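You operate a simulated robot arm through the tools that you are given. There is no shell and no other tool. Be economical: measure what you need, move in short steps, check, and stop when the job is done.

The job below is to be done with a simulated two-armed robot. You get a single attempt, and the scene is never put back.

TASK
Put the red card's dose in the open bag, clip and shelve it.
Fine: the bag with the green clip; green scoop, put back; shut that bin; upper rack shelf. Set down upright: bag with green clip.

The check looks at the end state, three seconds after you hand in, the way a careful person would. Anything else that was tipped, shoved, dropped, spilled or broken makes it a failure.

THE ROBOT
Two 7-joint arms with two-finger parallel grippers on one trunk, on a base that drives. Base frame: it is fixed to the floor where the robot stands at the start and does not move with it; the origin is under the middle of the robot, x ahead of it, y to its left, z up; the surface under the hand at the start is at about z = 82. Lengths are in cm, angles in degrees, forces in N, time in s.
The left shoulder is at the start at [5, 16.8, 120.7], the right one opposite. With the tool pointing down near the work surface each hand reaches from about 10 to 66 cm from the robot's upright axis, wherever it stands, measured 20 degrees to its own side. Places, roughly: bag with blue clip (11x8x15 cm) [70, 70, 140]; bag with green clip (11x8x15 cm) [40, 30, 90]; bag with red clip (11x8x15 cm) [70, 90, 140]; brown bin [50, 90, 80]; green bin [50, 60, 80]; green bin lid [60, 60, 100]; red card [90, 20, 130]; upper rack shelf [80, 100, 130]; white bin [50, 120, 80]; yellow bin [50, 150, 80]. Payload 1.57 kg a hand.
The tool frame of a hand sits at the grasp point between the pads (the TCP): z along the fingers, y along the line on which they close. The tips reach 3 cm beyond it. Largest opening 8 cm; finger width 1.7, thickness 1.2; the body of the gripper, 4 by 8.2 cm, starts 8 cm behind the TCP.
Orientation is that of the tool frame in the base frame, as [roll, pitch, yaw] about the fixed x, y, z axes, in that order (R = Rz(yaw) Ry(pitch) Rx(roll)). With the fingers straight down and closing along the base's y, the tool's x points along the base's -x, its y along +y and its z along -z.

THE INTERFACE
- The arms move only by the tool drive_tool. It takes "left_motion", "right_motion" or both (then of equal length, played together; a hand with none holds still); each is a list of rows, each a list of 3 entries, a list of its own where there are three numbers: the shift along the tool's x, y, z in cm, then the turn, a rotation vector about the tool's x, y, z in degrees, then the opening, from 0 (shut) to 1 (fully open). In form: [[[tx, ty, tz], [wx, wy, wz], jaw], ...]. A call has 1 to 12 rows; each row is the pose to reach, as a shift and turn from the pose commanded when the call began, along the tool's axes at that moment. A row lasts 0.2 s, in which the tool goes at most 5 cm and 8.6 degrees; a call with a longer step from one row to the next is refused whole, and so is a gripper value outside its range. A pose out of reach is approached as far as the arm can. The call stops where the force on the tool passes 90 N (or 10 N more than at its start, if that is more) or the arm is blocked; 0.2 s more then pass. Each finger travels about 4.5 cm/s and halts on what it meets, pressing with about 35 N; the grip force reading is that of the motor and also rises with nothing between the fingers. The clock runs only during rows and for 0.2 s after the last one: add rows that repeat a pose to give the fingers time. The reply holds the time, the measured pose of the TCP, the force on the tool along the base axes, the opening and the grip force, in the units named above and with some noise, with the torque about the TCP (base axes, N m) and any sound that the robot's microphone picked up.
- Cameras (640 x 400 px; columns grow to the right, rows downward): "scene" is now at [10.7, 6.01, 142.46]; the picture's right is [0.61, -0.79, 0.00], its down [-0.45, -0.35, -0.82] and it looks along [0.65, 0.50, -0.57] (base axes); focal length 262 px, centre (320, 200). "left" rides on the left gripper at [7.2, 0.7, -12.2] in its tool frame; the picture's right is [-0.09, 1.00, 0.00], its down [-0.84, -0.08, -0.54] and it looks along [-0.54, -0.05, 0.84] (tool axes); focal length 238 px, centre (320, 200). "right" rides on the right gripper at [7.2, -0.7, -12.2] in its tool frame; the picture's right is [0.09, 1.00, 0.00], its down [-0.84, 0.08, -0.54] and it looks along [-0.54, 0.05, 0.84] (tool axes); focal length 238 px, centre (320, 200).
- camera(camera): a new picture of that camera. The clock stands still meanwhile.
- move_column(by): slides the trunk up (or, below 0, down) by that many cm; the arms and the scene camera ride with it, the base frame stays. It gives what a move gives, with no picture.
- roll_base(legs): drives the robot by 1 to 6 legs, each [ahead, left, turn to the left] in cm, cm and degrees, along the robot's own axes; the way and the turn of a leg run together, so that a leg with both is an arc; at most 150 cm and 180 degrees a leg. The arms and the cameras ride along, it lands a little off, and it stops where it bumps. It gives what a move gives.
- turn_head(pan, tilt): turns the head with the scene camera to pan (to the left, within 80 degrees either way) and tilt (down, from -29 to 69), counted from straight ahead of the robot. It gives what a move gives.
- locate(camera, pixels): for up to 12 pixels [column, row] of the newest picture of that camera ("zoom" is the newest enlarged one), the place [x, y, z] in the base frame of the surface seen there, good to about 0.3 cm, but the place of the scene camera against the robot may be out by one fixed shift of up to 1.2 cm in any direction. The clock stands still meanwhile.
- zoom(camera, box): a new picture of the part [left, top, right, bottom] of that camera's present view, enlarged. The clock stands still meanwhile.
- finish_job(): hands the job in; it is judged then, once.

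Work in short steps. Measure before you move; look again where a grasp or a placing could have gone wrong, and mend it. You have 80 turns and 70 pictures in all, those below and enlarged ones among them. Open the grippers and draw the arms clear of the work before you hand the job in, unless the task says otherwise; then end with one line.

The tools are called by a JSON object that holds its "name" and its "arguments". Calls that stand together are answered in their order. drive_tool: Moves the arms, as the interface text tells. Its arguments: {"type":"object","properties":{"left_motion":{"type":"array"},"right_motion":{"type":"array"}},"required":[]} The other tools are called the same way: move_column (by) slides the trunk up or down; roll_base (legs) drives the base; turn_head (pan, tilt) turns the head that bears the scene camera; camera (camera) takes a picture; locate (camera, pixels) gives the place of the surface under pixels of a picture; zoom (camera, box) takes an enlarged picture of a part of a camera's view; finish_job () hands the job in.

At the start:

```text
clock: 0.0
left_position: [34.79, 40.74, 100.04]
left_ee_rot: [-180.0, 0.2, -179.9]
left_contact_force: [-0.1, 0.6, 0.3]
left_moment: [0.0, -0.01, 0.02]
left_opening: 8.01
left_grip_force: 0.0
right_position: [34.69, 0.95, 100.07]
right_ee_rot: [179.9, 0.0, -179.9]
right_contact_force: [-0.4, 0.3, 0.2]
right_moment: [0.03, 0.04, -0.02]
right_opening: 7.97
right_grip_force: 0.1
trunk travel left (down, up): [-37.5, 6.8]
robot x, y, heading: [-0.01, 0.04, 0.1]
head pan, tilt: [37.9, 34.8]
```

scene: 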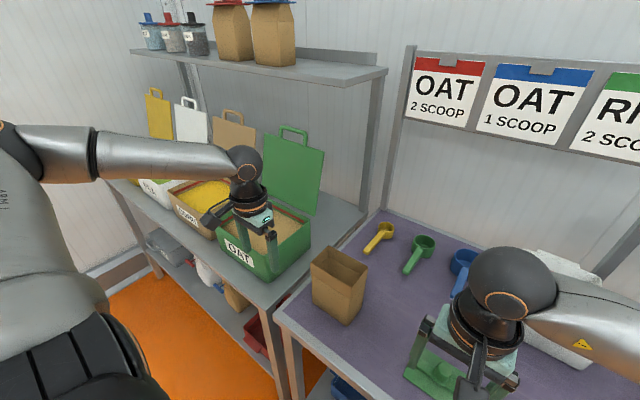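
right: 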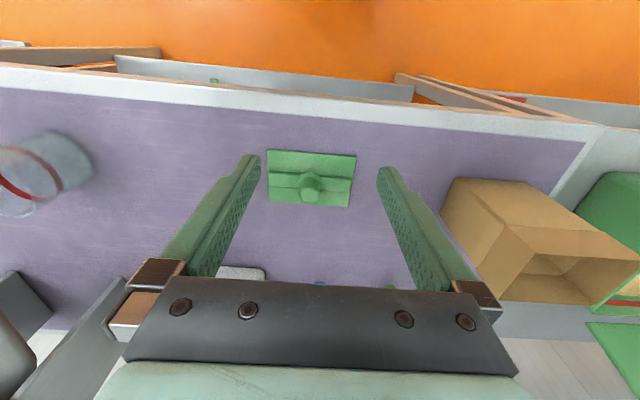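
left: 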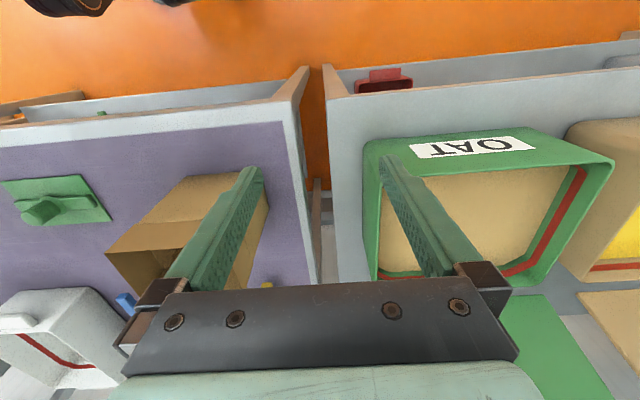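

The red card seems to read OAT, 2 SCOOP; the green bin is OAT, lid open. I zoom on the cards and the table to be sure and to see the tools.

{"name": "zoom", "arguments": {"camera": "scene", "box": [400, 40, 640, 190]}}

{"name": "zoom", "arguments": {"camera": "scene", "box": [300, 200, 500, 325]}}

{"name": "locate", "arguments": {"camera": "scene", "pixels": [[313, 263], [365, 284], [340, 246], [342, 325], [419, 241], [409, 271], [433, 236], [380, 225], [264, 225], [304, 235], [218, 248], [268, 284]]}}

```text
2.67 times, centred on (520, 115) of scene
```

zoom: 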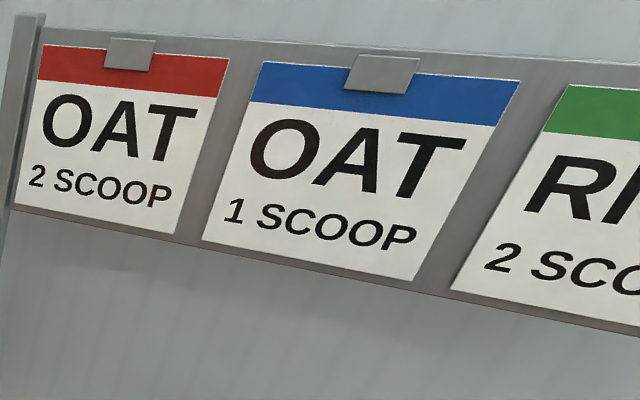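

```text
3.20 times, centred on (400, 262) of scene
```

zoom: 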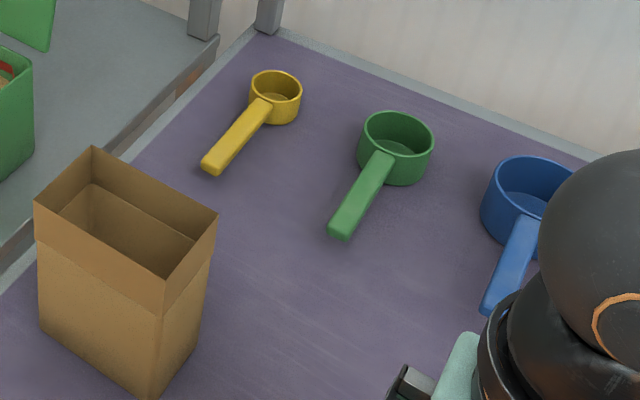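

```text
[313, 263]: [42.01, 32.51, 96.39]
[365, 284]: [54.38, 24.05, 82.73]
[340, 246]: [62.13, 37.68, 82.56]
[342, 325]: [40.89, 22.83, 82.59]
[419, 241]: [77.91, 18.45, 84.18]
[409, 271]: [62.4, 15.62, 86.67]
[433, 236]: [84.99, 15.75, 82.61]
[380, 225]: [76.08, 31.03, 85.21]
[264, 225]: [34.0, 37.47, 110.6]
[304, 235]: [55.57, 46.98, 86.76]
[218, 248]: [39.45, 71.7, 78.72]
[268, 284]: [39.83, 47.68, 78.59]
```

Card confirmed: OAT, 2 scoops, from the green bin. Next I look at the clip, the clipped bags on the shelf, and the bin.

{"name": "zoom", "arguments": {"camera": "right", "box": [230, 120, 390, 220]}}

{"name": "turn_head", "arguments": {"pan": 50, "tilt": 10}}

{"name": "camera", "arguments": {"camera": "scene"}}

```text
4.00 times, centred on (310, 170) of right
```

zoom: 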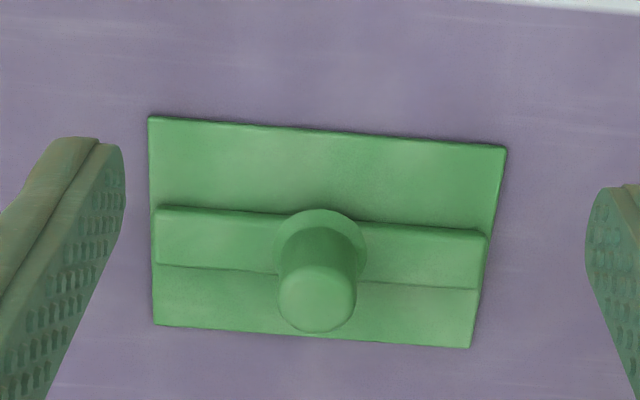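

```text
clock: 0.9
left_position: [34.79, 40.68, 99.96]
left_ee_rot: [180.0, 0.1, 180.0]
left_contact_force: [0.4, -0.5, 1.3]
left_moment: [0.0, -0.03, 0.01]
left_opening: 7.99
left_grip_force: 0.0
right_position: [34.76, 0.99, 100.05]
right_ee_rot: [-180.0, 0.0, -180.0]
right_contact_force: [0.1, 0.5, 0.2]
right_moment: [-0.02, 0.0, 0.0]
right_opening: 8.01
right_grip_force: 0.0
trunk travel left (down, up): [-37.5, 6.8]
robot x, y, heading: [0.11, -0.09, 0.3]
head pan, tilt: [50.0, 10.0]
```

```text
63 pictures are left
```

scene: 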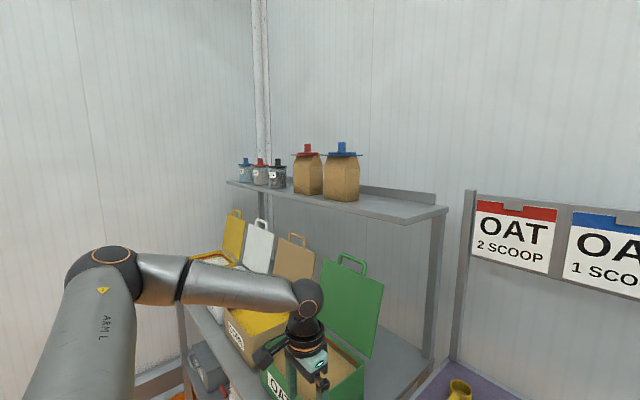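

The clip is a plate with a knob up. I zoom on the shelf bags, and measure the shelf.

{"name": "zoom", "arguments": {"camera": "scene", "box": [220, 130, 460, 280]}}

{"name": "locate", "arguments": {"camera": "scene", "pixels": [[343, 199], [325, 194], [342, 153], [342, 146], [360, 203], [405, 220], [443, 207], [375, 192], [425, 202], [307, 193], [300, 184], [395, 208]]}}

```text
2.67 times, centred on (340, 205) of scene
```

zoom: 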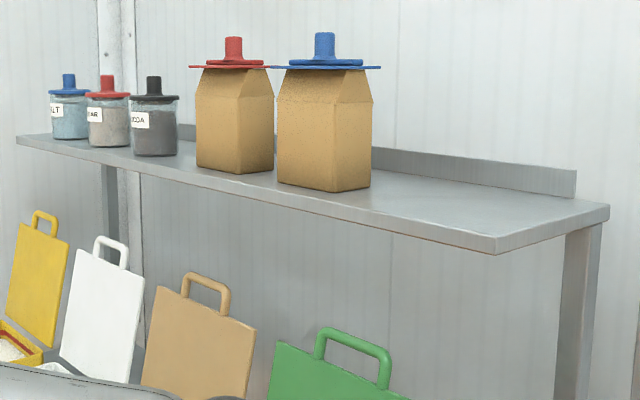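

```text
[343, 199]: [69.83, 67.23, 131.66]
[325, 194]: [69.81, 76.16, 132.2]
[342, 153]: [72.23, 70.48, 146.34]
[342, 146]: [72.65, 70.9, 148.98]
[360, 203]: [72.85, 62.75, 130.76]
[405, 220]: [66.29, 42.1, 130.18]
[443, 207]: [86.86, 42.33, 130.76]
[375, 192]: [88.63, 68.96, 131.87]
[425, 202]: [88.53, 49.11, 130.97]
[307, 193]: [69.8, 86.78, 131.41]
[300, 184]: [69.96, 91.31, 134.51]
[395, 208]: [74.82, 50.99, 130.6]
```

Shelf top z≈131 is free for y 44–62, x 66–89. I draw both arms back and up for a clear view, then look at table and bin.

{"name": "drive_tool", "arguments": {"left_motion": [[[0, 1, -4], [0, 0, 0], 1], [[2, 2, -8], [0, 0, 0], 1], [[4, 3, -12], [0, 0, 0], 1], [[7, 4, -15], [0, 0, 0], 1], [[10, 5, -18], [0, 0, 0], 1], [[10, 5, -18], [0, 0, 0], 1]], "right_motion": [[[0, -2, -4], [0, 0, 0], 1], [[2, -5, -7], [0, 0, 0], 1], [[4, -8, -10], [0, 0, 0], 1], [[6, -11, -12], [0, 0, 0], 1], [[8, -14, -14], [0, 0, 0], 1], [[8, -14, -14], [0, 0, 0], 1]]}}

{"name": "turn_head", "arguments": {"pan": 15, "tilt": 48}}

{"name": "camera", "arguments": {"camera": "scene"}}

{"name": "camera", "arguments": {"camera": "left"}}

```text
clock: 2.3
left_position: [24.61, 45.52, 118.02]
left_ee_rot: [-180.0, 0.0, 179.9]
left_contact_force: [0.9, -1.0, 0.1]
left_moment: [0.02, 0.03, -0.03]
left_opening: 7.97
left_grip_force: 0.1
right_position: [27.0, -12.77, 114.18]
right_ee_rot: [-179.9, 0.0, -180.0]
right_contact_force: [-0.5, -0.2, -0.1]
right_moment: [-0.03, -0.03, 0.01]
right_opening: 8.0
right_grip_force: 0.0
trunk travel left (down, up): [-37.5, 6.8]
robot x, y, heading: [-0.0, 0.14, -0.0]
head pan, tilt: [50.0, 10.0]
```

```text
clock: 3.3
left_position: [24.58, 45.43, 118.05]
left_ee_rot: [-180.0, 0.0, 180.0]
left_contact_force: [0.1, 0.2, 0.4]
left_moment: [0.01, -0.01, 0.0]
left_opening: 7.98
left_grip_force: 0.1
right_position: [27.01, -12.8, 114.27]
right_ee_rot: [-180.0, 0.1, 180.0]
right_contact_force: [0.0, -0.4, 0.0]
right_moment: [0.0, 0.02, 0.04]
right_opening: 8.02
right_grip_force: 0.0
trunk travel left (down, up): [-37.5, 6.8]
robot x, y, heading: [0.39, -0.01, -0.1]
head pan, tilt: [15.0, 48.0]
```

```text
61 pictures are left
```

scene: 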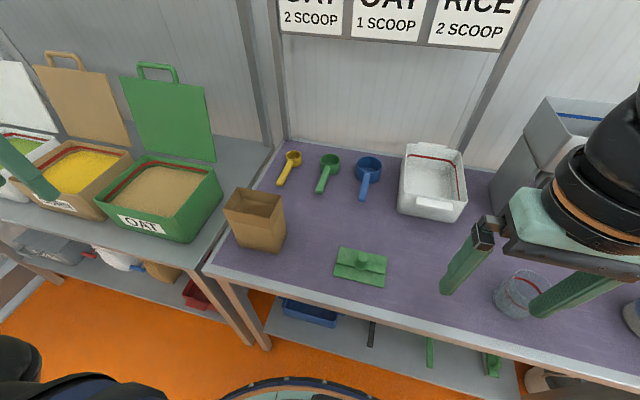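

```text
60 pictures are left
```

left: 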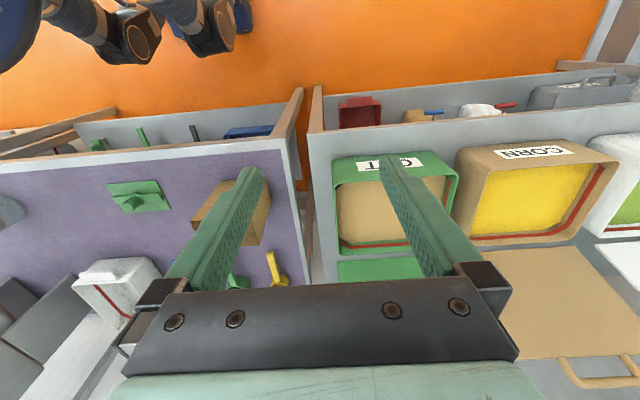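

Nice view: bag, green scoop at (328,165), clip (362,263), bin (170,195). I zoom on scoop/bag/bin and measure.

{"name": "zoom", "arguments": {"camera": "scene", "box": [210, 140, 402, 260]}}

{"name": "locate", "arguments": {"camera": "zoom", "pixels": [[400, 52], [400, 72], [377, 55], [428, 60], [396, 88], [370, 170], [366, 150], [382, 120], [60, 215], [165, 160], [250, 205], [175, 265]]}}

{"name": "locate", "arguments": {"camera": "scene", "pixels": [[97, 200], [186, 228], [215, 173], [145, 160], [160, 190], [128, 205], [195, 200], [215, 160], [123, 80], [204, 92], [155, 68], [290, 300]]}}

{"name": "locate", "arguments": {"camera": "scene", "pixels": [[341, 248], [386, 257], [382, 285], [334, 277], [362, 255], [345, 262], [377, 267], [362, 263], [350, 280], [210, 265], [272, 150], [242, 155]]}}

{"name": "locate", "arguments": {"camera": "left", "pixels": [[108, 184], [157, 181], [170, 209], [118, 212], [333, 160], [458, 180], [447, 250], [341, 250], [358, 195], [340, 265], [415, 272], [285, 285]]}}

```text
3.33 times, centred on (306, 200) of scene
```

zoom: 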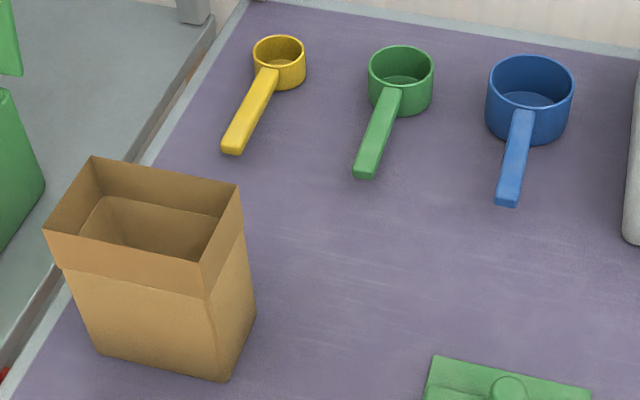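

```text
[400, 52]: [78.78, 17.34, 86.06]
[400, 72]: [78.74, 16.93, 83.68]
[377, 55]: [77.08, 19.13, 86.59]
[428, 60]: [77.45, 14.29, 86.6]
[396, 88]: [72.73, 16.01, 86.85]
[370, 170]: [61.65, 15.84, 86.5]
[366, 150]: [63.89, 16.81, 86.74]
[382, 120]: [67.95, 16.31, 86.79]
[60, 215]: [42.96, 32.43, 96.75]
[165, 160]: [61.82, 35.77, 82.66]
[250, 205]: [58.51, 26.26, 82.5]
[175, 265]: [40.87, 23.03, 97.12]
```

```text
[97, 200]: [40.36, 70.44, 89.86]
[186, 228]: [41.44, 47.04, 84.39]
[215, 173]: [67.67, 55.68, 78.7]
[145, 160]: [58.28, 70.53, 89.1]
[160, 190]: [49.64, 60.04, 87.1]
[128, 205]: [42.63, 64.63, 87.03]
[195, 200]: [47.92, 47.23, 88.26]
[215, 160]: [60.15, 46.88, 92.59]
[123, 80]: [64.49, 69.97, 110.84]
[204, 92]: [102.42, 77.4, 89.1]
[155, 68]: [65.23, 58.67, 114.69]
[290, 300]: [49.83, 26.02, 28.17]
```

```text
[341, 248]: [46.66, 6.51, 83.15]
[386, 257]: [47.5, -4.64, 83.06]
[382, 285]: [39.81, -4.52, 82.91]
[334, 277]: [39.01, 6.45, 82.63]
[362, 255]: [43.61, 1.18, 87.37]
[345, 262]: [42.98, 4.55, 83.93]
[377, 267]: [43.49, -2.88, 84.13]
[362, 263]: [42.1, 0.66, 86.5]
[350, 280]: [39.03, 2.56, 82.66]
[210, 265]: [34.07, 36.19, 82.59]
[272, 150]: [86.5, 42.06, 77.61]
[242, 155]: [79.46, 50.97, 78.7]
```

```text
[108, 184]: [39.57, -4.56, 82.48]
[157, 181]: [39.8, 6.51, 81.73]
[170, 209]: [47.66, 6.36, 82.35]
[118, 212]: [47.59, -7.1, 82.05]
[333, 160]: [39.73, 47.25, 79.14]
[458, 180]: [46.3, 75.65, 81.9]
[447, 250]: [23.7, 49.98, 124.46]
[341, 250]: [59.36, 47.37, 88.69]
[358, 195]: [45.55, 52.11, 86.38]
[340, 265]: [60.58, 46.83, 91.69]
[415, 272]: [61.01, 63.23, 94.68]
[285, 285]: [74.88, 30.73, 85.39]
```

Comparing scene with left camera at the clip corners: true ≈ scene + (0.8, 0, −0.6). Green scoop handle runs x 62–73, y≈16.2, top z≈86.2. I bring the left hand above it, tilted 40° forward.

{"name": "drive_tool", "arguments": {"left_motion": [[[-3, -3, 0], [0, -4.5, 0], 1], [[-6.5, -6.3, 0], [0, -9, 0], 1], [[-10, -9.5, 0], [0, -13.5, 0], 1], [[-13.4, -12.9, 0], [0, -18, 0], 1], [[-16.7, -16.2, 0.5], [0, -22.5, 0], 1], [[-20, -19.5, 1], [0, -27, 0], 1], [[-23, -22.5, 2], [0, -31.5, 0], 1], [[-25.5, -26, 4], [0, -36, 0], 1], [[-27, -29.2, 7], [0, -40, 0], 1], [[-27, -29.2, 10], [0, -40, 0], 0.8], [[-27, -29.2, 10], [0, -40, 0], 0.6]]}}

{"name": "camera", "arguments": {"camera": "left"}}

```text
clock: 5.7
left_position: [51.67, 16.63, 108.14]
left_ee_rot: [-180.0, 40.1, 180.0]
left_contact_force: [1.4, 0.7, 0.5]
left_moment: [0.03, 0.01, -0.01]
left_opening: 4.8
left_grip_force: 0.0
right_position: [26.92, -12.84, 114.36]
right_ee_rot: [180.0, -0.1, 180.0]
right_contact_force: [0.4, -0.2, 0.7]
right_moment: [-0.02, -0.01, 0.01]
right_opening: 8.01
right_grip_force: 0.0
trunk travel left (down, up): [-37.5, 6.8]
robot x, y, heading: [0.15, 0.08, 0.2]
head pan, tilt: [15.0, 48.0]
```

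```text
58 pictures are left
```

left: 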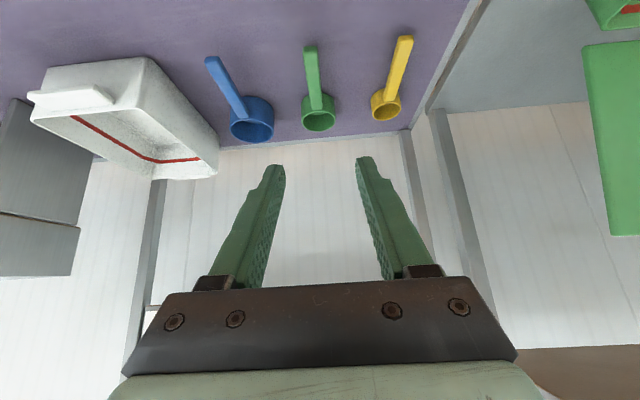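

The green scoop is at (310,48)–(318,118) in the left picture. I locate its points.

{"name": "zoom", "arguments": {"camera": "left", "box": [272, 38, 368, 138]}}

{"name": "locate", "arguments": {"camera": "left", "pixels": [[310, 50], [311, 62], [312, 75], [314, 88], [315, 100], [303, 116], [336, 114], [319, 128], [319, 118]]}}

```text
4.00 times, centred on (320, 88) of left
```

zoom: 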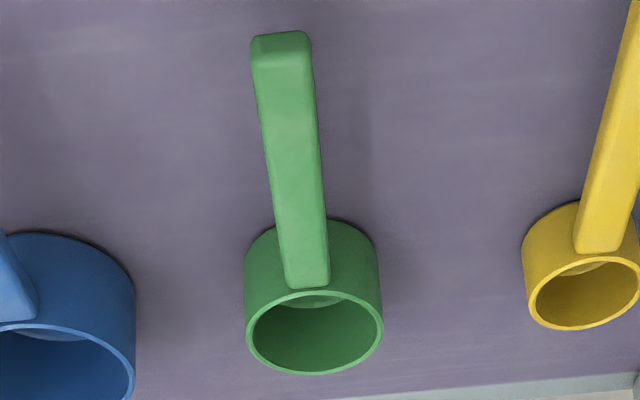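

```text
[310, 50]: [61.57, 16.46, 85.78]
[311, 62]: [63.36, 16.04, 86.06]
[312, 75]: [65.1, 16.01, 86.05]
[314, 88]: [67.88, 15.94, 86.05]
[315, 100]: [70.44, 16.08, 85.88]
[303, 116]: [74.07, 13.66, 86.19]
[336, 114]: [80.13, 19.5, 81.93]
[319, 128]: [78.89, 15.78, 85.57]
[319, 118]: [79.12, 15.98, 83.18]
```

Handle: y≈16.0, top z 86.0. I descend along the tool axis to (65.1, 16.05, 85.9), jaws around the handle, then close.

{"name": "drive_tool", "arguments": {"left_motion": [[[2, -0.3, 4], [0, 0, 0], 0.6], [[4, -0.6, 8], [0, 0, 0], 0.6], [[4, -0.6, 12.5], [0, 0, 0], 0.6], [[4, -0.6, 17], [0, 0, 0], 0.6], [[4, -0.6, 21], [0, 0, 0], 0.6], [[4, -0.6, 23.5], [0, 0, 0], 0.6], [[4, -0.6, 25.6], [0, 0, 0], 0.6], [[4, -0.6, 25.6], [0, 0, 0], 0.5]]}}

{"name": "camera", "arguments": {"camera": "left"}}

```text
clock: 7.5
left_position: [57.25, 22.19, 95.06]
left_ee_rot: [180.0, 40.0, -180.0]
left_contact_force: [-0.4, 0.7, -0.8]
left_moment: [0.04, 0.01, 0.0]
left_opening: 4.02
left_grip_force: 0.0
left hand out of reach, approached as far as the arm can: row 3, 4, 5, 6, 7, 8
right_position: [26.9, -12.79, 114.15]
right_ee_rot: [180.0, 0.0, 180.0]
right_contact_force: [-0.1, -0.1, -0.2]
right_moment: [0.01, 0.0, 0.0]
right_opening: 8.0
right_grip_force: 0.1
trunk travel left (down, up): [-37.5, 6.8]
robot x, y, heading: [-0.17, -0.2, 0.1]
head pan, tilt: [15.0, 48.0]
```

```text
56 pictures are left
```

left: 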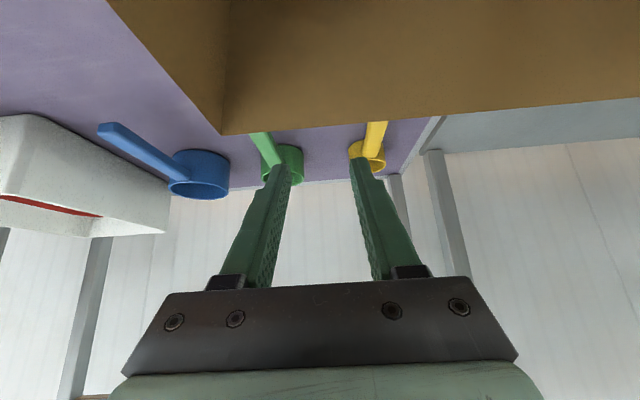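

The arm cannot reach that low at this posture (stopped at (57,22,95)), near the bag. I back off upward along the tool axis.

{"name": "drive_tool", "arguments": {"left_motion": [[[0, 0, -3], [0, 0, 0], 0.6], [[0, 0, -7], [0, 0, 0], 0.6], [[0, 0, -11], [0, 0, 0], 0.6], [[-3, 0, -14], [0, 0, 0], 0.6]]}}

{"name": "camera", "arguments": {"camera": "scene"}}

```text
clock: 8.5
left_position: [51.09, 21.92, 107.59]
left_ee_rot: [180.0, 40.1, 180.0]
left_contact_force: [0.5, -0.3, -0.1]
left_moment: [0.01, 0.03, 0.0]
left_opening: 4.81
left_grip_force: 0.1
right_position: [26.89, -12.93, 114.24]
right_ee_rot: [-180.0, 0.0, 179.9]
right_contact_force: [0.1, -0.4, 0.7]
right_moment: [0.03, 0.02, 0.03]
right_opening: 8.0
right_grip_force: 0.0
trunk travel left (down, up): [-37.5, 6.8]
robot x, y, heading: [-0.29, 0.24, 0.1]
head pan, tilt: [15.0, 48.0]
```

```text
55 pictures are left
```

scene: 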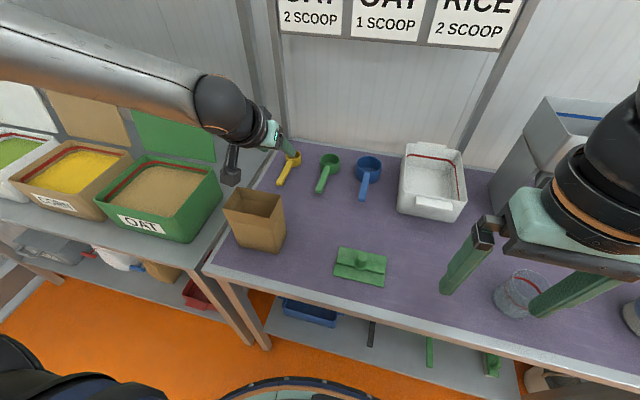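

Bag is untouched. I drive the base 6 ahead and 6 right to bring the scoop into better reach, and lower the trunk 6.

{"name": "roll_base", "arguments": {"legs": [[6, -6, 0]]}}

{"name": "move_column", "arguments": {"by": -5}}

{"name": "camera", "arguments": {"camera": "left"}}

```text
clock: 9.8
left_position: [57.24, 15.86, 107.46]
left_ee_rot: [180.0, 40.1, 180.0]
left_contact_force: [0.5, -0.3, 0.5]
left_moment: [0.03, -0.02, 0.02]
left_opening: 4.79
left_grip_force: 0.0
right_position: [32.98, -19.12, 114.23]
right_ee_rot: [180.0, 0.0, 179.9]
right_contact_force: [-0.2, -0.4, 0.0]
right_moment: [0.04, 0.02, 0.02]
right_opening: 7.98
right_grip_force: 0.0
trunk travel left (down, up): [-37.5, 6.8]
robot x, y, heading: [6.13, -6.25, 0.4]
head pan, tilt: [15.0, 48.0]
```

```text
clock: 10.7
left_position: [57.1, 16.02, 102.54]
left_ee_rot: [-180.0, 40.1, 179.9]
left_contact_force: [0.2, -0.1, 0.0]
left_moment: [-0.02, 0.01, 0.0]
left_opening: 4.81
left_grip_force: 0.0
right_position: [32.92, -19.09, 109.25]
right_ee_rot: [179.9, 0.0, 180.0]
right_contact_force: [0.0, -0.2, -0.9]
right_moment: [0.02, 0.02, -0.04]
right_opening: 8.02
right_grip_force: 0.1
trunk travel left (down, up): [-32.5, 11.8]
robot x, y, heading: [5.76, -6.2, 0.2]
head pan, tilt: [15.0, 48.0]
```

```text
54 pictures are left
```

left: 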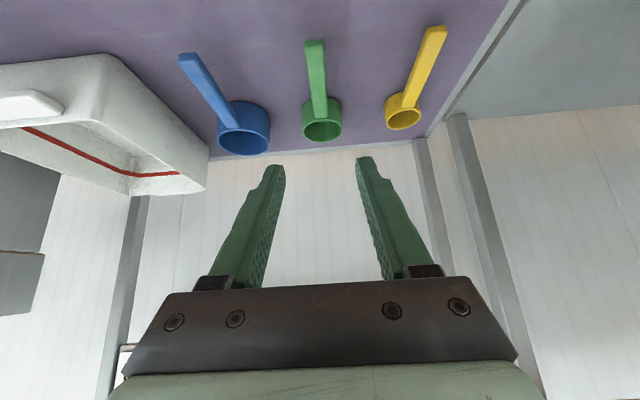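

Handle is centred between fingers (col ~317). I descend again in two stages.

{"name": "drive_tool", "arguments": {"left_motion": [[[2.5, 0, 3], [0, 0, 0], 0.55], [[4.57, 0, 6], [0, 0, 0], 0.5], [[4.57, 0, 10], [0, 0, 0], 0.5], [[4.57, 0, 13], [0, 0, 0], 0.5]]}}

{"name": "camera", "arguments": {"camera": "left"}}

```text
clock: 11.7
left_position: [61.89, 15.57, 89.87]
left_ee_rot: [180.0, 40.1, -180.0]
left_contact_force: [0.4, 0.0, 0.1]
left_moment: [-0.02, -0.02, 0.0]
left_opening: 4.02
left_grip_force: 0.0
right_position: [32.94, -18.97, 109.37]
right_ee_rot: [-180.0, 0.0, 179.9]
right_contact_force: [0.1, -0.1, -0.7]
right_moment: [0.0, -0.02, -0.05]
right_opening: 8.02
right_grip_force: 0.2
trunk travel left (down, up): [-32.5, 11.8]
robot x, y, heading: [6.06, -6.55, 0.1]
head pan, tilt: [15.0, 48.0]
```

```text
53 pictures are left
```

left: 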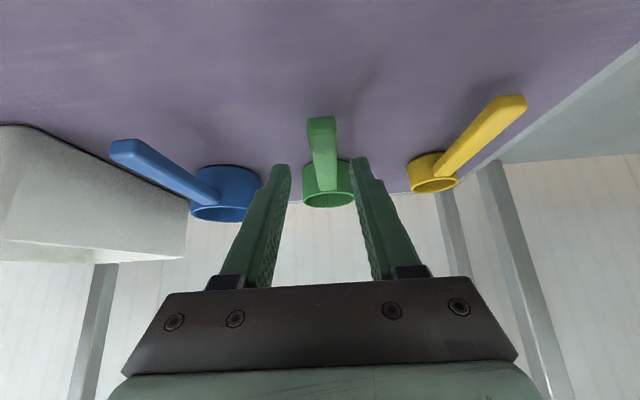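

Handle sits between the tips. I go the last 4.9 cm and close.

{"name": "drive_tool", "arguments": {"left_motion": [[[0, 0.2, 2.5], [0, 0, 0], 0.5], [[0, 0.2, 4.9], [0, 0, 0], 0.5], [[0, 0.2, 4.9], [0, 0, 0], 0.5], [[0, 0.2, 4.9], [0, 0, 0], 0.1], [[0, 0.2, 4.9], [0, 0, 0], 0.1], [[0, 0.2, 4.9], [0, 0, 0], 0.1], [[0, 0.2, 4.9], [0, 0, 0], 0.1]]}}

{"name": "camera", "arguments": {"camera": "left"}}

```text
clock: 13.3
left_position: [63.01, 17.68, 88.43]
left_ee_rot: [-180.0, 40.1, -179.9]
left_contact_force: [-0.3, -0.5, -0.3]
left_moment: [-0.06, -0.03, -0.06]
left_opening: 1.91
left_grip_force: 33.3
left hand out of reach, approached as far as the arm can: row 1, 2, 3, 4, 5, 6, 7
right_position: [32.99, -19.1, 109.23]
right_ee_rot: [-180.0, 0.0, 179.9]
right_contact_force: [0.3, 0.3, -0.2]
right_moment: [-0.02, 0.03, 0.0]
right_opening: 7.96
right_grip_force: 0.1
trunk travel left (down, up): [-32.5, 11.8]
robot x, y, heading: [5.96, -5.87, 0.1]
head pan, tilt: [15.0, 48.0]
```

```text
52 pictures are left
```

left: 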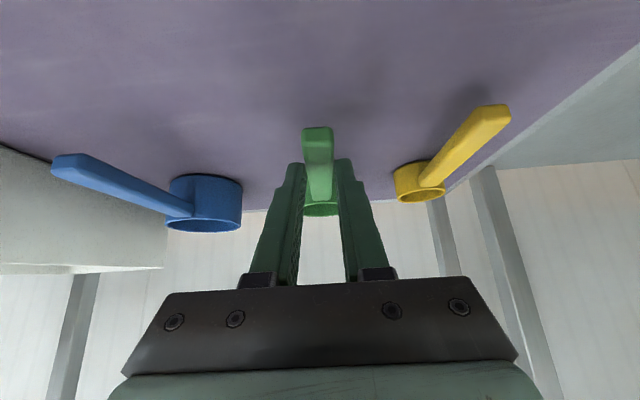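

The arm again hit its posture limit at the tips (TCP z 88.4), barely on the handle. I release, rise straight up 18, then lower the trunk 15 so the forearm lies flatter; the right hand rises to compensate.

{"name": "drive_tool", "arguments": {"left_motion": [[[0, 0, 0], [0, 0, 0], 0.4], [[0, 0, 0], [0, 0, 0], 0.5], [[0, -0.5, -2.5], [0, 0, 0], 0.5], [[-2.5, -1, -5], [0, 0, 0], 0.5], [[-5, -1, -8], [0, 0, 0], 0.5], [[-7, -1, -11], [0, 0, 0], 0.5], [[-9, -1, -14], [0, 0, 0], 0.5], [[-9, -1, -14], [0, 0, 0], 0.5]], "right_motion": [[[0, 0, -2], [0, 0, 0], 1], [[0, 0, -4], [0, 0, 0], 1], [[0, 0, -6], [0, 0, 0], 1], [[0, 0, -8], [0, 0, 0], 1], [[0, 0, -10], [0, 0, 0], 1], [[0, 0, -12], [0, 0, 0], 1], [[0, 0, -14], [0, 0, 0], 1], [[0, 0, -15], [0, 0, 0], 1]]}}

{"name": "move_column", "arguments": {"by": -14}}

{"name": "camera", "arguments": {"camera": "left"}}

```text
clock: 15.1
left_position: [60.92, 17.15, 105.07]
left_ee_rot: [179.9, 40.1, 180.0]
left_contact_force: [-0.1, -0.7, -0.4]
left_moment: [0.01, 0.01, -0.01]
left_opening: 3.99
left_grip_force: 0.1
right_position: [33.1, -19.04, 124.11]
right_ee_rot: [180.0, 0.0, -180.0]
right_contact_force: [0.7, -0.5, -0.2]
right_moment: [0.02, -0.02, -0.03]
right_opening: 7.99
right_grip_force: 0.0
trunk travel left (down, up): [-32.5, 11.8]
robot x, y, heading: [5.96, -5.79, 0.0]
head pan, tilt: [15.0, 48.0]
```

```text
clock: 16.8
left_position: [60.77, 17.03, 91.1]
left_ee_rot: [-179.9, 40.1, 179.9]
left_contact_force: [-0.1, -0.2, 0.0]
left_moment: [0.03, 0.02, 0.0]
left_opening: 3.98
left_grip_force: 0.0
right_position: [33.04, -19.07, 110.08]
right_ee_rot: [-180.0, -0.1, -179.9]
right_contact_force: [-0.2, 0.3, 0.2]
right_moment: [0.03, 0.0, 0.01]
right_opening: 8.01
right_grip_force: 0.1
trunk travel left (down, up): [-18.5, 25.8]
robot x, y, heading: [6.06, -6.39, 0.2]
head pan, tilt: [15.0, 48.0]
```

```text
51 pictures are left
```

left: 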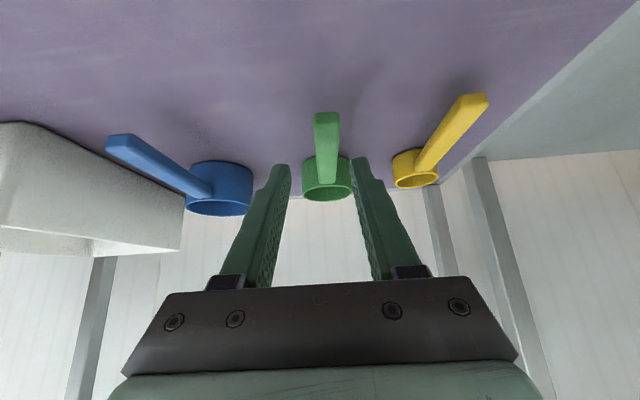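

{"name": "locate", "arguments": {"camera": "left", "pixels": [[326, 118], [326, 135], [327, 160], [327, 178], [327, 196]]}}

```text
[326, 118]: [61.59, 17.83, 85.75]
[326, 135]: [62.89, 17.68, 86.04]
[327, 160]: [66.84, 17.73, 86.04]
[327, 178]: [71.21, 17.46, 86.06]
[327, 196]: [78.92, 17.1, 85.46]
```

The handle is now at y≈17.7 (nudged). Target TCP (65.1, 17.7, 85.9): straight along tool z 6.8 with +0.6 in y.

{"name": "drive_tool", "arguments": {"left_motion": [[[0, 0.6, 1.5], [0, 0, 0], 0.5], [[0, 0.6, 4], [0, 0, 0], 0.5], [[0, 0.6, 6.7], [0, 0, 0], 0.5], [[0, 0.6, 6.7], [0, 0, 0], 0.5]]}}

{"name": "camera", "arguments": {"camera": "left"}}

```text
clock: 17.8
left_position: [65.22, 17.66, 85.69]
left_ee_rot: [179.9, 40.0, -180.0]
left_contact_force: [-0.2, -0.1, -0.1]
left_moment: [0.0, 0.03, -0.01]
left_opening: 4.01
left_grip_force: 0.0
right_position: [32.89, -18.96, 110.12]
right_ee_rot: [-180.0, 0.0, 180.0]
right_contact_force: [0.0, -0.6, -0.3]
right_moment: [0.0, 0.01, 0.02]
right_opening: 8.02
right_grip_force: 0.0
trunk travel left (down, up): [-18.5, 25.8]
robot x, y, heading: [5.96, -6.25, 0.1]
head pan, tilt: [15.0, 48.0]
```

```text
50 pictures are left
```

left: 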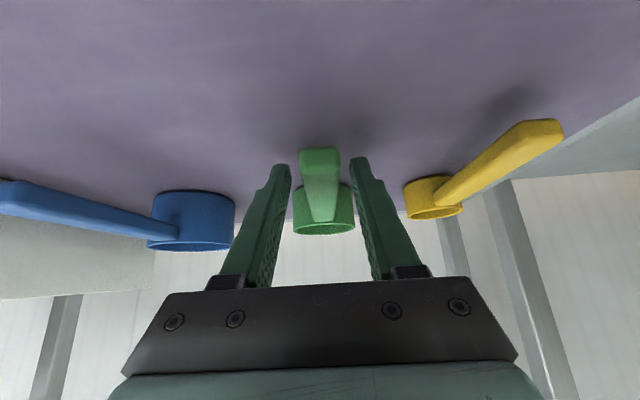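

Reached, with the handle well between the fingers. Close, then lift straight up.

{"name": "drive_tool", "arguments": {"left_motion": [[[0, 0, 0], [0, 0, 0], 0.1], [[0, 0, 0], [0, 0, 0], 0.1], [[0, 0, 0], [0, 0, 0], 0.1], [[0, 0, 0], [0, 0, 0], 0.1], [[0, 0, 0], [0, 0, 0], 0.1], [[-1.3, 0, -1.5], [0, 0, 0], 0.1], [[-2.6, 0, -3.1], [0, 0, 0], 0.1], [[-5.1, 0, -6.1], [0, 0, 0], 0.1], [[-7.7, 0, -9.2], [0, 0, 0], 0.1], [[-9.6, 0, -11.5], [0, 0, 0], 0.1]]}}

{"name": "camera", "arguments": {"camera": "left"}}

```text
clock: 19.9
left_position: [65.04, 17.54, 100.74]
left_ee_rot: [180.0, 40.0, 180.0]
left_contact_force: [-0.8, 0.0, 0.4]
left_moment: [0.0, 0.01, -0.02]
left_opening: 0.79
left_grip_force: 0.1
right_position: [32.92, -19.1, 110.04]
right_ee_rot: [180.0, 0.0, 180.0]
right_contact_force: [0.3, 0.3, 0.2]
right_moment: [0.0, -0.03, 0.01]
right_opening: 7.97
right_grip_force: 0.1
trunk travel left (down, up): [-18.5, 25.8]
robot x, y, heading: [5.93, -6.16, -0.1]
head pan, tilt: [15.0, 48.0]
```

```text
49 pictures are left
```

left: 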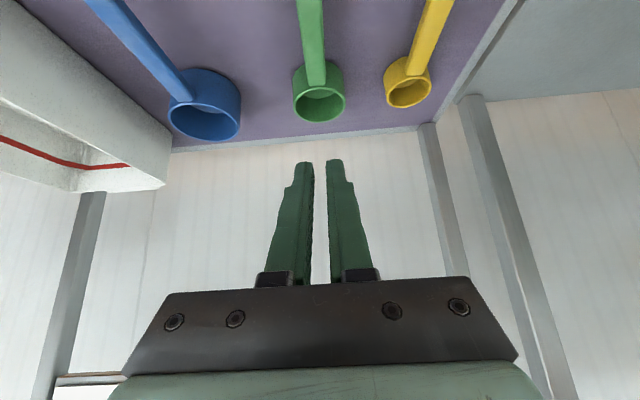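

The jaws closed to 0.79: the scoop was not held. I check where it lies now.

{"name": "locate", "arguments": {"camera": "left", "pixels": [[308, 10], [312, 40], [315, 75], [295, 95], [343, 92], [319, 118]]}}

{"name": "zoom", "arguments": {"camera": "scene", "box": [220, 120, 420, 245]}}

```text
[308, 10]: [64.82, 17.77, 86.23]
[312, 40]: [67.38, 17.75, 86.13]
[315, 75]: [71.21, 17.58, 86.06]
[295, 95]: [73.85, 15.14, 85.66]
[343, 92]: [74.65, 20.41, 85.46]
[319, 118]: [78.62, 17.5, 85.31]
```

```text
3.20 times, centred on (320, 182) of scene
```

zoom: 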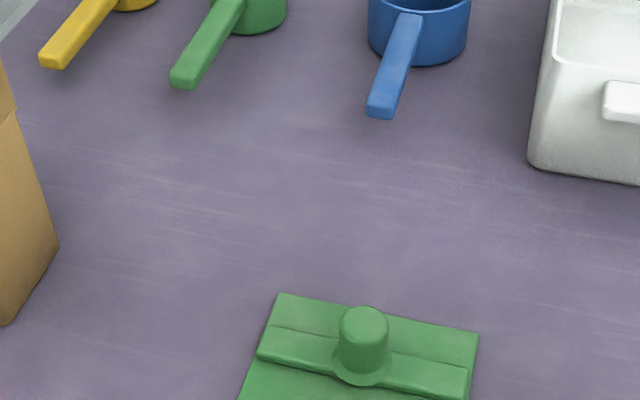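

The scoop is still in place at y≈17.7. I go back to the same grasp pose, 0.4 deeper, close fully and read the grip before lifting.

{"name": "drive_tool", "arguments": {"left_motion": [[[0, 0.1, 0], [0, 0, 0], 0.5], [[0, 0.1, 0], [0, 0, 0], 0.5], [[2.6, 0.1, 3.1], [0, 0, 0], 0.5], [[5.1, 0.1, 6.1], [0, 0, 0], 0.5], [[7.7, 0.1, 9.2], [0, 0, 0], 0.5], [[9.9, 0.1, 11.8], [0, 0, 0], 0.5], [[9.9, 0.1, 11.8], [0, 0, 0], 0.5], [[9.9, 0.1, 11.8], [0, 0, 0], 0.0], [[9.9, 0.1, 11.8], [0, 0, 0], 0.0], [[9.9, 0.1, 11.8], [0, 0, 0], 0.0], [[9.9, 0.1, 11.8], [0, 0, 0], 0.0], [[9.9, 0.1, 11.8], [0, 0, 0], 0.0]]}}

{"name": "camera", "arguments": {"camera": "left"}}

```text
clock: 22.6
left_position: [64.96, 17.69, 85.4]
left_ee_rot: [-179.9, 40.1, 179.9]
left_contact_force: [0.5, 0.0, 0.2]
left_moment: [0.03, 0.04, -0.01]
left_opening: 1.92
left_grip_force: 33.2
right_position: [33.08, -18.99, 110.14]
right_ee_rot: [-179.9, 0.1, -179.9]
right_contact_force: [0.7, -0.3, -0.8]
right_moment: [-0.01, 0.01, 0.0]
right_opening: 8.0
right_grip_force: 0.1
trunk travel left (down, up): [-18.5, 25.8]
robot x, y, heading: [6.29, -5.95, 0.1]
head pan, tilt: [15.0, 48.0]
```

```text
47 pictures are left
```

left: 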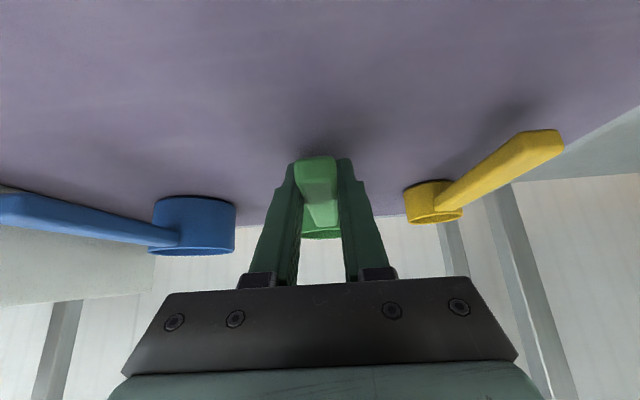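

Gripped (1.92 cm, 33 N). Lift gently this time.

{"name": "drive_tool", "arguments": {"left_motion": [[[-0.3, 0, -0.35], [0, 0, 0], 0], [[-0.6, 0, -0.8], [0, 0, 0], 0], [[-1.1, 0, -1.3], [0, 0, 0], 0], [[-1.6, 0, -1.9], [0, 0, 0], 0], [[-2.2, 0, -2.6], [0, 0, 0], 0], [[-2.8, 0, -3.3], [0, 0, 0], 0], [[-3.4, 0, -4], [0, 0, 0], 0]]}}

{"name": "camera", "arguments": {"camera": "left"}}

```text
clock: 24.1
left_position: [65.24, 17.79, 90.81]
left_ee_rot: [-180.0, 40.1, -179.9]
left_contact_force: [-0.2, 0.4, -0.4]
left_moment: [0.03, 0.05, -0.01]
left_opening: 1.93
left_grip_force: 33.6
right_position: [32.93, -19.09, 110.06]
right_ee_rot: [179.9, 0.1, -180.0]
right_contact_force: [0.0, 0.4, -1.2]
right_moment: [-0.02, 0.03, 0.03]
right_opening: 7.99
right_grip_force: 0.0
trunk travel left (down, up): [-18.5, 25.8]
robot x, y, heading: [5.99, -6.28, 0.0]
head pan, tilt: [15.0, 48.0]
```

```text
46 pictures are left
```

left: 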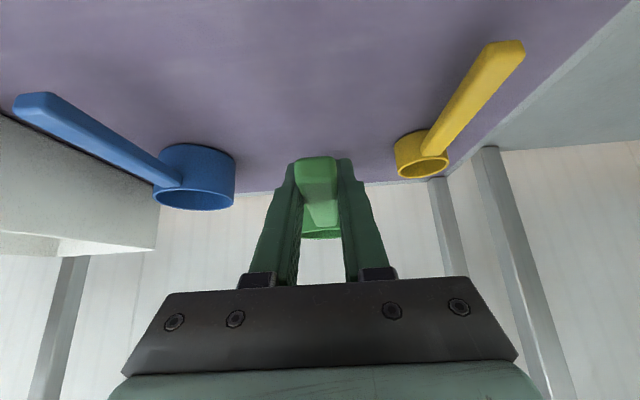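

Scoop is lifted. I retract along the tool axis (up and back), slowly.

{"name": "drive_tool", "arguments": {"left_motion": [[[0, 0, -1], [0, 0, 0], 0], [[0, 0, -2.5], [0, 0, 0], 0], [[0, 0, -4.5], [0, 0, 0], 0], [[0, 0, -6.5], [0, 0, 0], 0], [[0, 0, -8.5], [0, 0, 0], 0], [[0, 0, -10.5], [0, 0, 0], 0], [[0, 0, -12.5], [0, 0, 0], 0], [[0, 0, -14.5], [0, 0, 0], 0], [[0, 0, -16.5], [0, 0, 0], 0], [[0, 0, -18.5], [0, 0, 0], 0], [[0, 0, -20], [0, 0, 0], 0], [[0, 0, -20.5], [0, 0, 0], 0]]}}

{"name": "roll_base", "arguments": {"legs": [[-12, 0, 0], [0, 42, 0]]}}

{"name": "turn_head", "arguments": {"pan": 25, "tilt": 40}}

{"name": "camera", "arguments": {"camera": "scene"}}

{"name": "camera", "arguments": {"camera": "left"}}

```text
clock: 26.8
left_position: [51.98, 17.86, 106.55]
left_ee_rot: [179.9, 40.0, -179.9]
left_contact_force: [-1.0, 0.0, -0.6]
left_moment: [-0.03, 0.05, 0.01]
left_opening: 1.91
left_grip_force: 33.2
right_position: [33.03, -18.97, 110.05]
right_ee_rot: [-180.0, 0.0, 180.0]
right_contact_force: [0.1, -0.1, 0.3]
right_moment: [0.01, 0.01, 0.03]
right_opening: 8.01
right_grip_force: 0.1
trunk travel left (down, up): [-18.5, 25.8]
robot x, y, heading: [6.1, -6.1, -0.0]
head pan, tilt: [15.0, 48.0]
```

```text
clock: 31.8
left_position: [39.54, 60.34, 106.51]
left_ee_rot: [180.0, 40.1, -179.6]
left_contact_force: [-0.3, 0.2, -0.6]
left_moment: [0.01, 0.05, 0.0]
left_opening: 1.93
left_grip_force: 33.2
right_position: [20.84, 23.34, 110.07]
right_ee_rot: [179.9, 0.0, -179.6]
right_contact_force: [-0.1, -0.7, 0.5]
right_moment: [0.02, 0.03, -0.03]
right_opening: 8.0
right_grip_force: 0.1
trunk travel left (down, up): [-18.5, 25.8]
robot x, y, heading: [-6.37, 35.71, 0.5]
head pan, tilt: [15.0, 48.0]
```

```text
clock: 32.5
left_position: [39.68, 60.26, 106.39]
left_ee_rot: [-180.0, 40.1, -179.6]
left_contact_force: [0.2, 0.1, -0.4]
left_moment: [0.0, 0.02, -0.04]
left_opening: 1.9
left_grip_force: 33.8
right_position: [20.82, 23.13, 110.14]
right_ee_rot: [-180.0, 0.0, -179.6]
right_contact_force: [0.3, -0.1, -0.2]
right_moment: [-0.01, 0.0, 0.02]
right_opening: 7.99
right_grip_force: 0.0
trunk travel left (down, up): [-18.5, 25.8]
robot x, y, heading: [-6.48, 35.82, 0.4]
head pan, tilt: [25.0, 40.0]
```

```text
45 pictures are left
```

scene: 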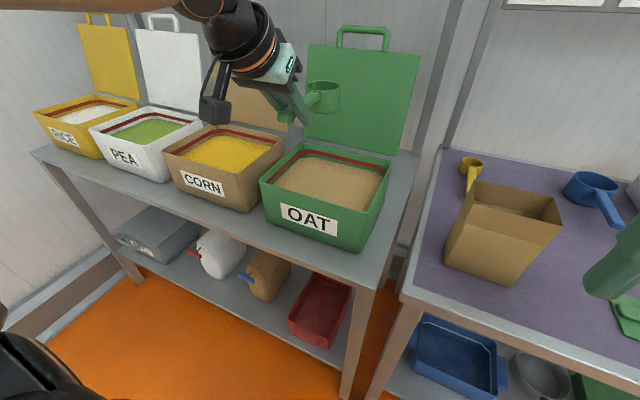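

```text
44 pictures are left
```

left: 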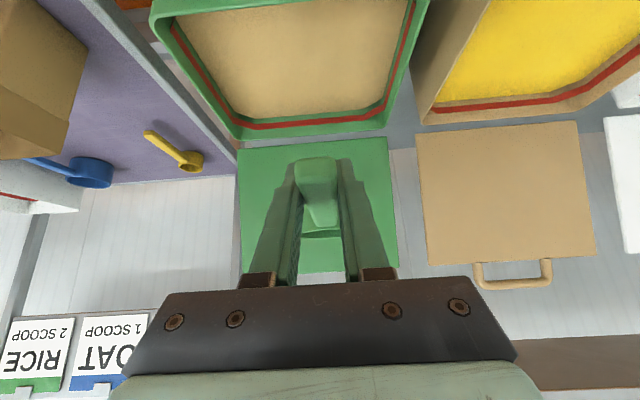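

Scoop held level over the OAT bin. I tip it 45° nose-down above the oats (lowest point stays at z≈89.5) and check.

{"name": "drive_tool", "arguments": {"left_motion": [[[0.2, -0.2, 0.5], [0, 7.5, 0], 0], [[0.5, -0.4, 1], [0, 15, 0], 0], [[0.8, -0.6, 1.6], [0, 22.5, 0], 0], [[1, -0.8, 2.2], [0, 30, 0], 0], [[1.3, -0.8, 2.8], [0, 37.5, 0], 0], [[1.5, -0.8, 3.2], [0, 45, 0], 0], [[1.5, -0.8, 3.2], [0, 45, 0], 0]]}}

{"name": "zoom", "arguments": {"camera": "scene", "box": [190, 0, 446, 260]}}

{"name": "camera", "arguments": {"camera": "left"}}

```text
clock: 34.1
left_position: [40.78, 59.52, 103.15]
left_ee_rot: [-179.9, -5.0, -179.6]
left_contact_force: [0.6, 0.5, -0.4]
left_moment: [0.02, 0.03, 0.0]
left_opening: 1.92
left_grip_force: 32.7
right_position: [20.92, 23.26, 110.05]
right_ee_rot: [180.0, 0.0, -179.6]
right_contact_force: [-0.6, -0.2, -0.3]
right_moment: [0.0, -0.03, 0.02]
right_opening: 7.99
right_grip_force: 0.0
trunk travel left (down, up): [-18.5, 25.8]
robot x, y, heading: [-5.95, 35.86, 0.6]
head pan, tilt: [25.0, 40.0]
```

```text
1.54 times, centred on (318, 130) of scene
```

zoom: 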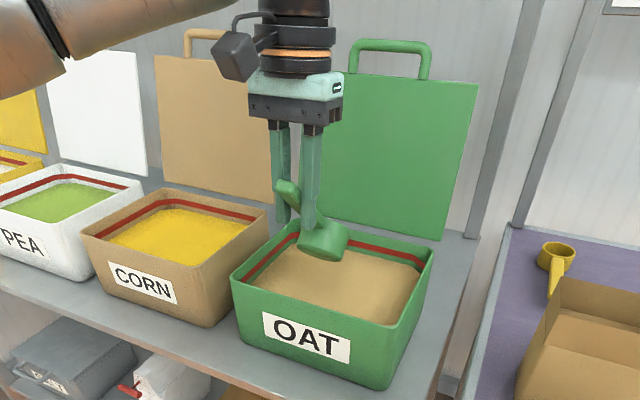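

```text
42 pictures are left
```

left: 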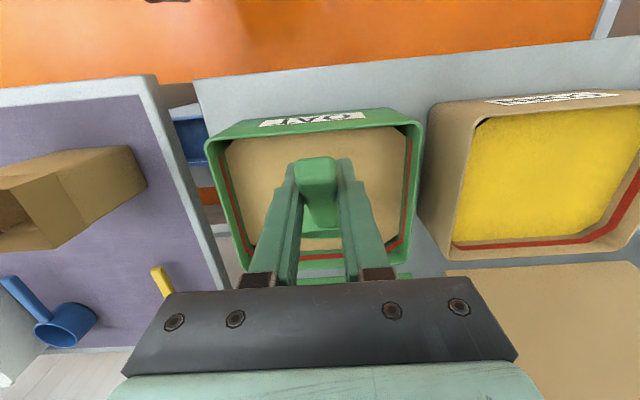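

Tipped correctly over the bin. I measure rim and oat surface with the left camera.

{"name": "locate", "arguments": {"camera": "left", "pixels": [[260, 122], [380, 112], [250, 145], [390, 140], [270, 190], [375, 190], [265, 235], [390, 245], [322, 258], [225, 190], [415, 190], [322, 240]]}}

```text
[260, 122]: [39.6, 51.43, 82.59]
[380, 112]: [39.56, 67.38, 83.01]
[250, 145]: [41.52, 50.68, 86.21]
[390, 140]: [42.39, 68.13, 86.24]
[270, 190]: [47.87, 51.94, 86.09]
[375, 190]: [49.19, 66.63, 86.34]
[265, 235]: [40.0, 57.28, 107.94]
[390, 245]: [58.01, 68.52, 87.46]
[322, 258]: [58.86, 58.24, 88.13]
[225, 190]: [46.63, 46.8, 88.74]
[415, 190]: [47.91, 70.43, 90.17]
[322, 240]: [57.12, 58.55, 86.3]
```

Oats at z≈86.2, rim ≈90.5, inside x 41–58.5. I run the scooping stroke: down, forward 4 cm, then level while rising.

{"name": "drive_tool", "arguments": {"left_motion": [[[-0.6, 0, 4.5], [0, 0, 0], 0], [[-1.19, 0, 9.03], [0, 0, 0], 0], [[-3.1, 0, 9.0], [0, 0, 0], 0], [[-5, 0, 9.0], [0, 0, 0], 0], [[-4.7, 0, 9.6], [0, -5, 0], 0], [[-4.35, 0, 10.16], [0, -10, 0], 0], [[-4, 0, 10.6], [0, -15, 0], 0], [[-3.67, 0, 11.02], [0, -20, 0], 0], [[-3.3, 0, 10.9], [0, -25, 0], 0], [[-2.95, 0, 10.79], [0, -30, 0], 0], [[-2.6, 0, 9.9], [0, -35, 0], 0], [[-2.38, 0, 8.9], [0, -40, 0], 0]]}}

{"name": "zoom", "arguments": {"camera": "scene", "box": [190, 0, 446, 260]}}

```text
clock: 36.8
left_position: [42.06, 59.51, 94.08]
left_ee_rot: [-179.9, 35.1, -179.6]
left_contact_force: [-0.4, 0.1, -1.3]
left_moment: [0.0, 0.07, 0.02]
left_opening: 1.94
left_grip_force: 33.3
right_position: [20.83, 23.26, 110.11]
right_ee_rot: [-180.0, -0.1, -179.6]
right_contact_force: [-1.0, -0.3, -0.9]
right_moment: [0.01, 0.0, 0.04]
right_opening: 7.99
right_grip_force: 0.1
trunk travel left (down, up): [-18.5, 25.8]
robot x, y, heading: [-6.32, 35.73, 0.5]
head pan, tilt: [25.0, 40.0]
```

```text
1.54 times, centred on (318, 130) of scene
```

zoom: 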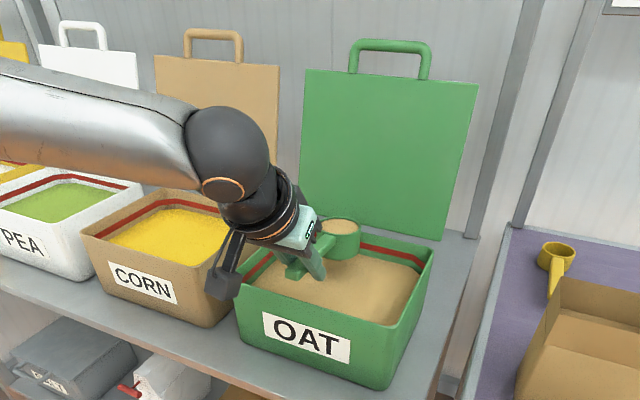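

Scoop is full and level. I raise it gently to z≈107, then drive the base to the bag, keeping it level.

{"name": "drive_tool", "arguments": {"left_motion": [[[-0.4, 0, -0.6], [0, -1, 0], 0], [[-1.0, 0, -1.5], [0, -2, 0], 0], [[-1.8, 0, -2.6], [0, -3, 0], 0], [[-2.7, 0, -3.9], [0, -4, 0], 0], [[-3.7, 0, -5.3], [0, -5, 0], 0], [[-4.7, 0, -6.7], [0, -5, 0], 0], [[-5.7, 0, -8.1], [0, -5, 0], 0], [[-6.6, 0, -9.4], [0, -5, 0], 0], [[-7.2, 0, -10.3], [0, -5, 0], 0], [[-7.5, 0, -10.7], [0, -5, 0], 0]]}}

{"name": "roll_base", "arguments": {"legs": [[-7, 0, 0], [0, -30.5, 0]]}}

{"name": "camera", "arguments": {"camera": "scene"}}

{"name": "camera", "arguments": {"camera": "left"}}

```text
clock: 39.0
left_position: [42.17, 59.66, 107.01]
left_ee_rot: [180.0, 40.2, -179.8]
left_contact_force: [-0.3, 0.4, -1.0]
left_moment: [0.01, 0.08, 0.02]
left_opening: 1.98
left_grip_force: 33.2
right_position: [20.92, 23.22, 110.05]
right_ee_rot: [-179.9, 0.0, -179.6]
right_contact_force: [-0.7, -0.4, -0.6]
right_moment: [-0.01, 0.01, 0.02]
right_opening: 8.01
right_grip_force: 0.1
trunk travel left (down, up): [-18.5, 25.8]
robot x, y, heading: [-5.82, 35.89, 0.1]
head pan, tilt: [25.0, 40.0]
```

```text
clock: 42.8
left_position: [35.45, 29.36, 107.01]
left_ee_rot: [-179.9, 40.1, -179.6]
left_contact_force: [-0.8, 0.3, -0.6]
left_moment: [0.03, 0.11, 0.03]
left_opening: 1.96
left_grip_force: 33.4
right_position: [14.16, -6.88, 110.08]
right_ee_rot: [-180.0, -0.1, -179.5]
right_contact_force: [-0.1, 0.3, 0.3]
right_moment: [-0.01, 0.0, 0.03]
right_opening: 8.01
right_grip_force: 0.1
trunk travel left (down, up): [-18.5, 25.8]
robot x, y, heading: [-13.33, 5.69, 0.3]
head pan, tilt: [25.0, 40.0]
```

```text
40 pictures are left
```

scene: 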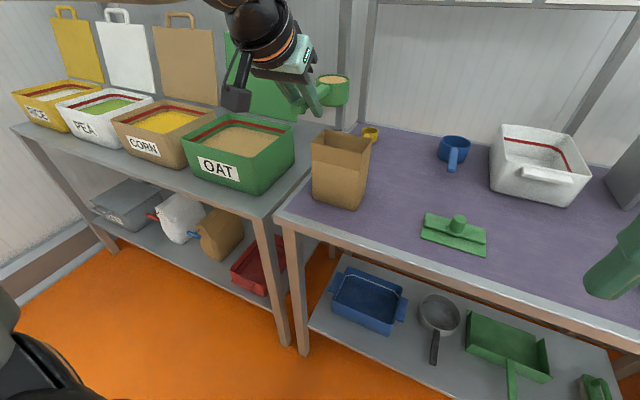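

```text
39 pictures are left
```

left: 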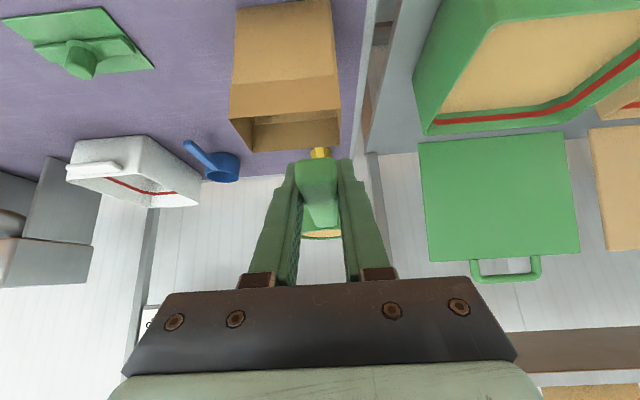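

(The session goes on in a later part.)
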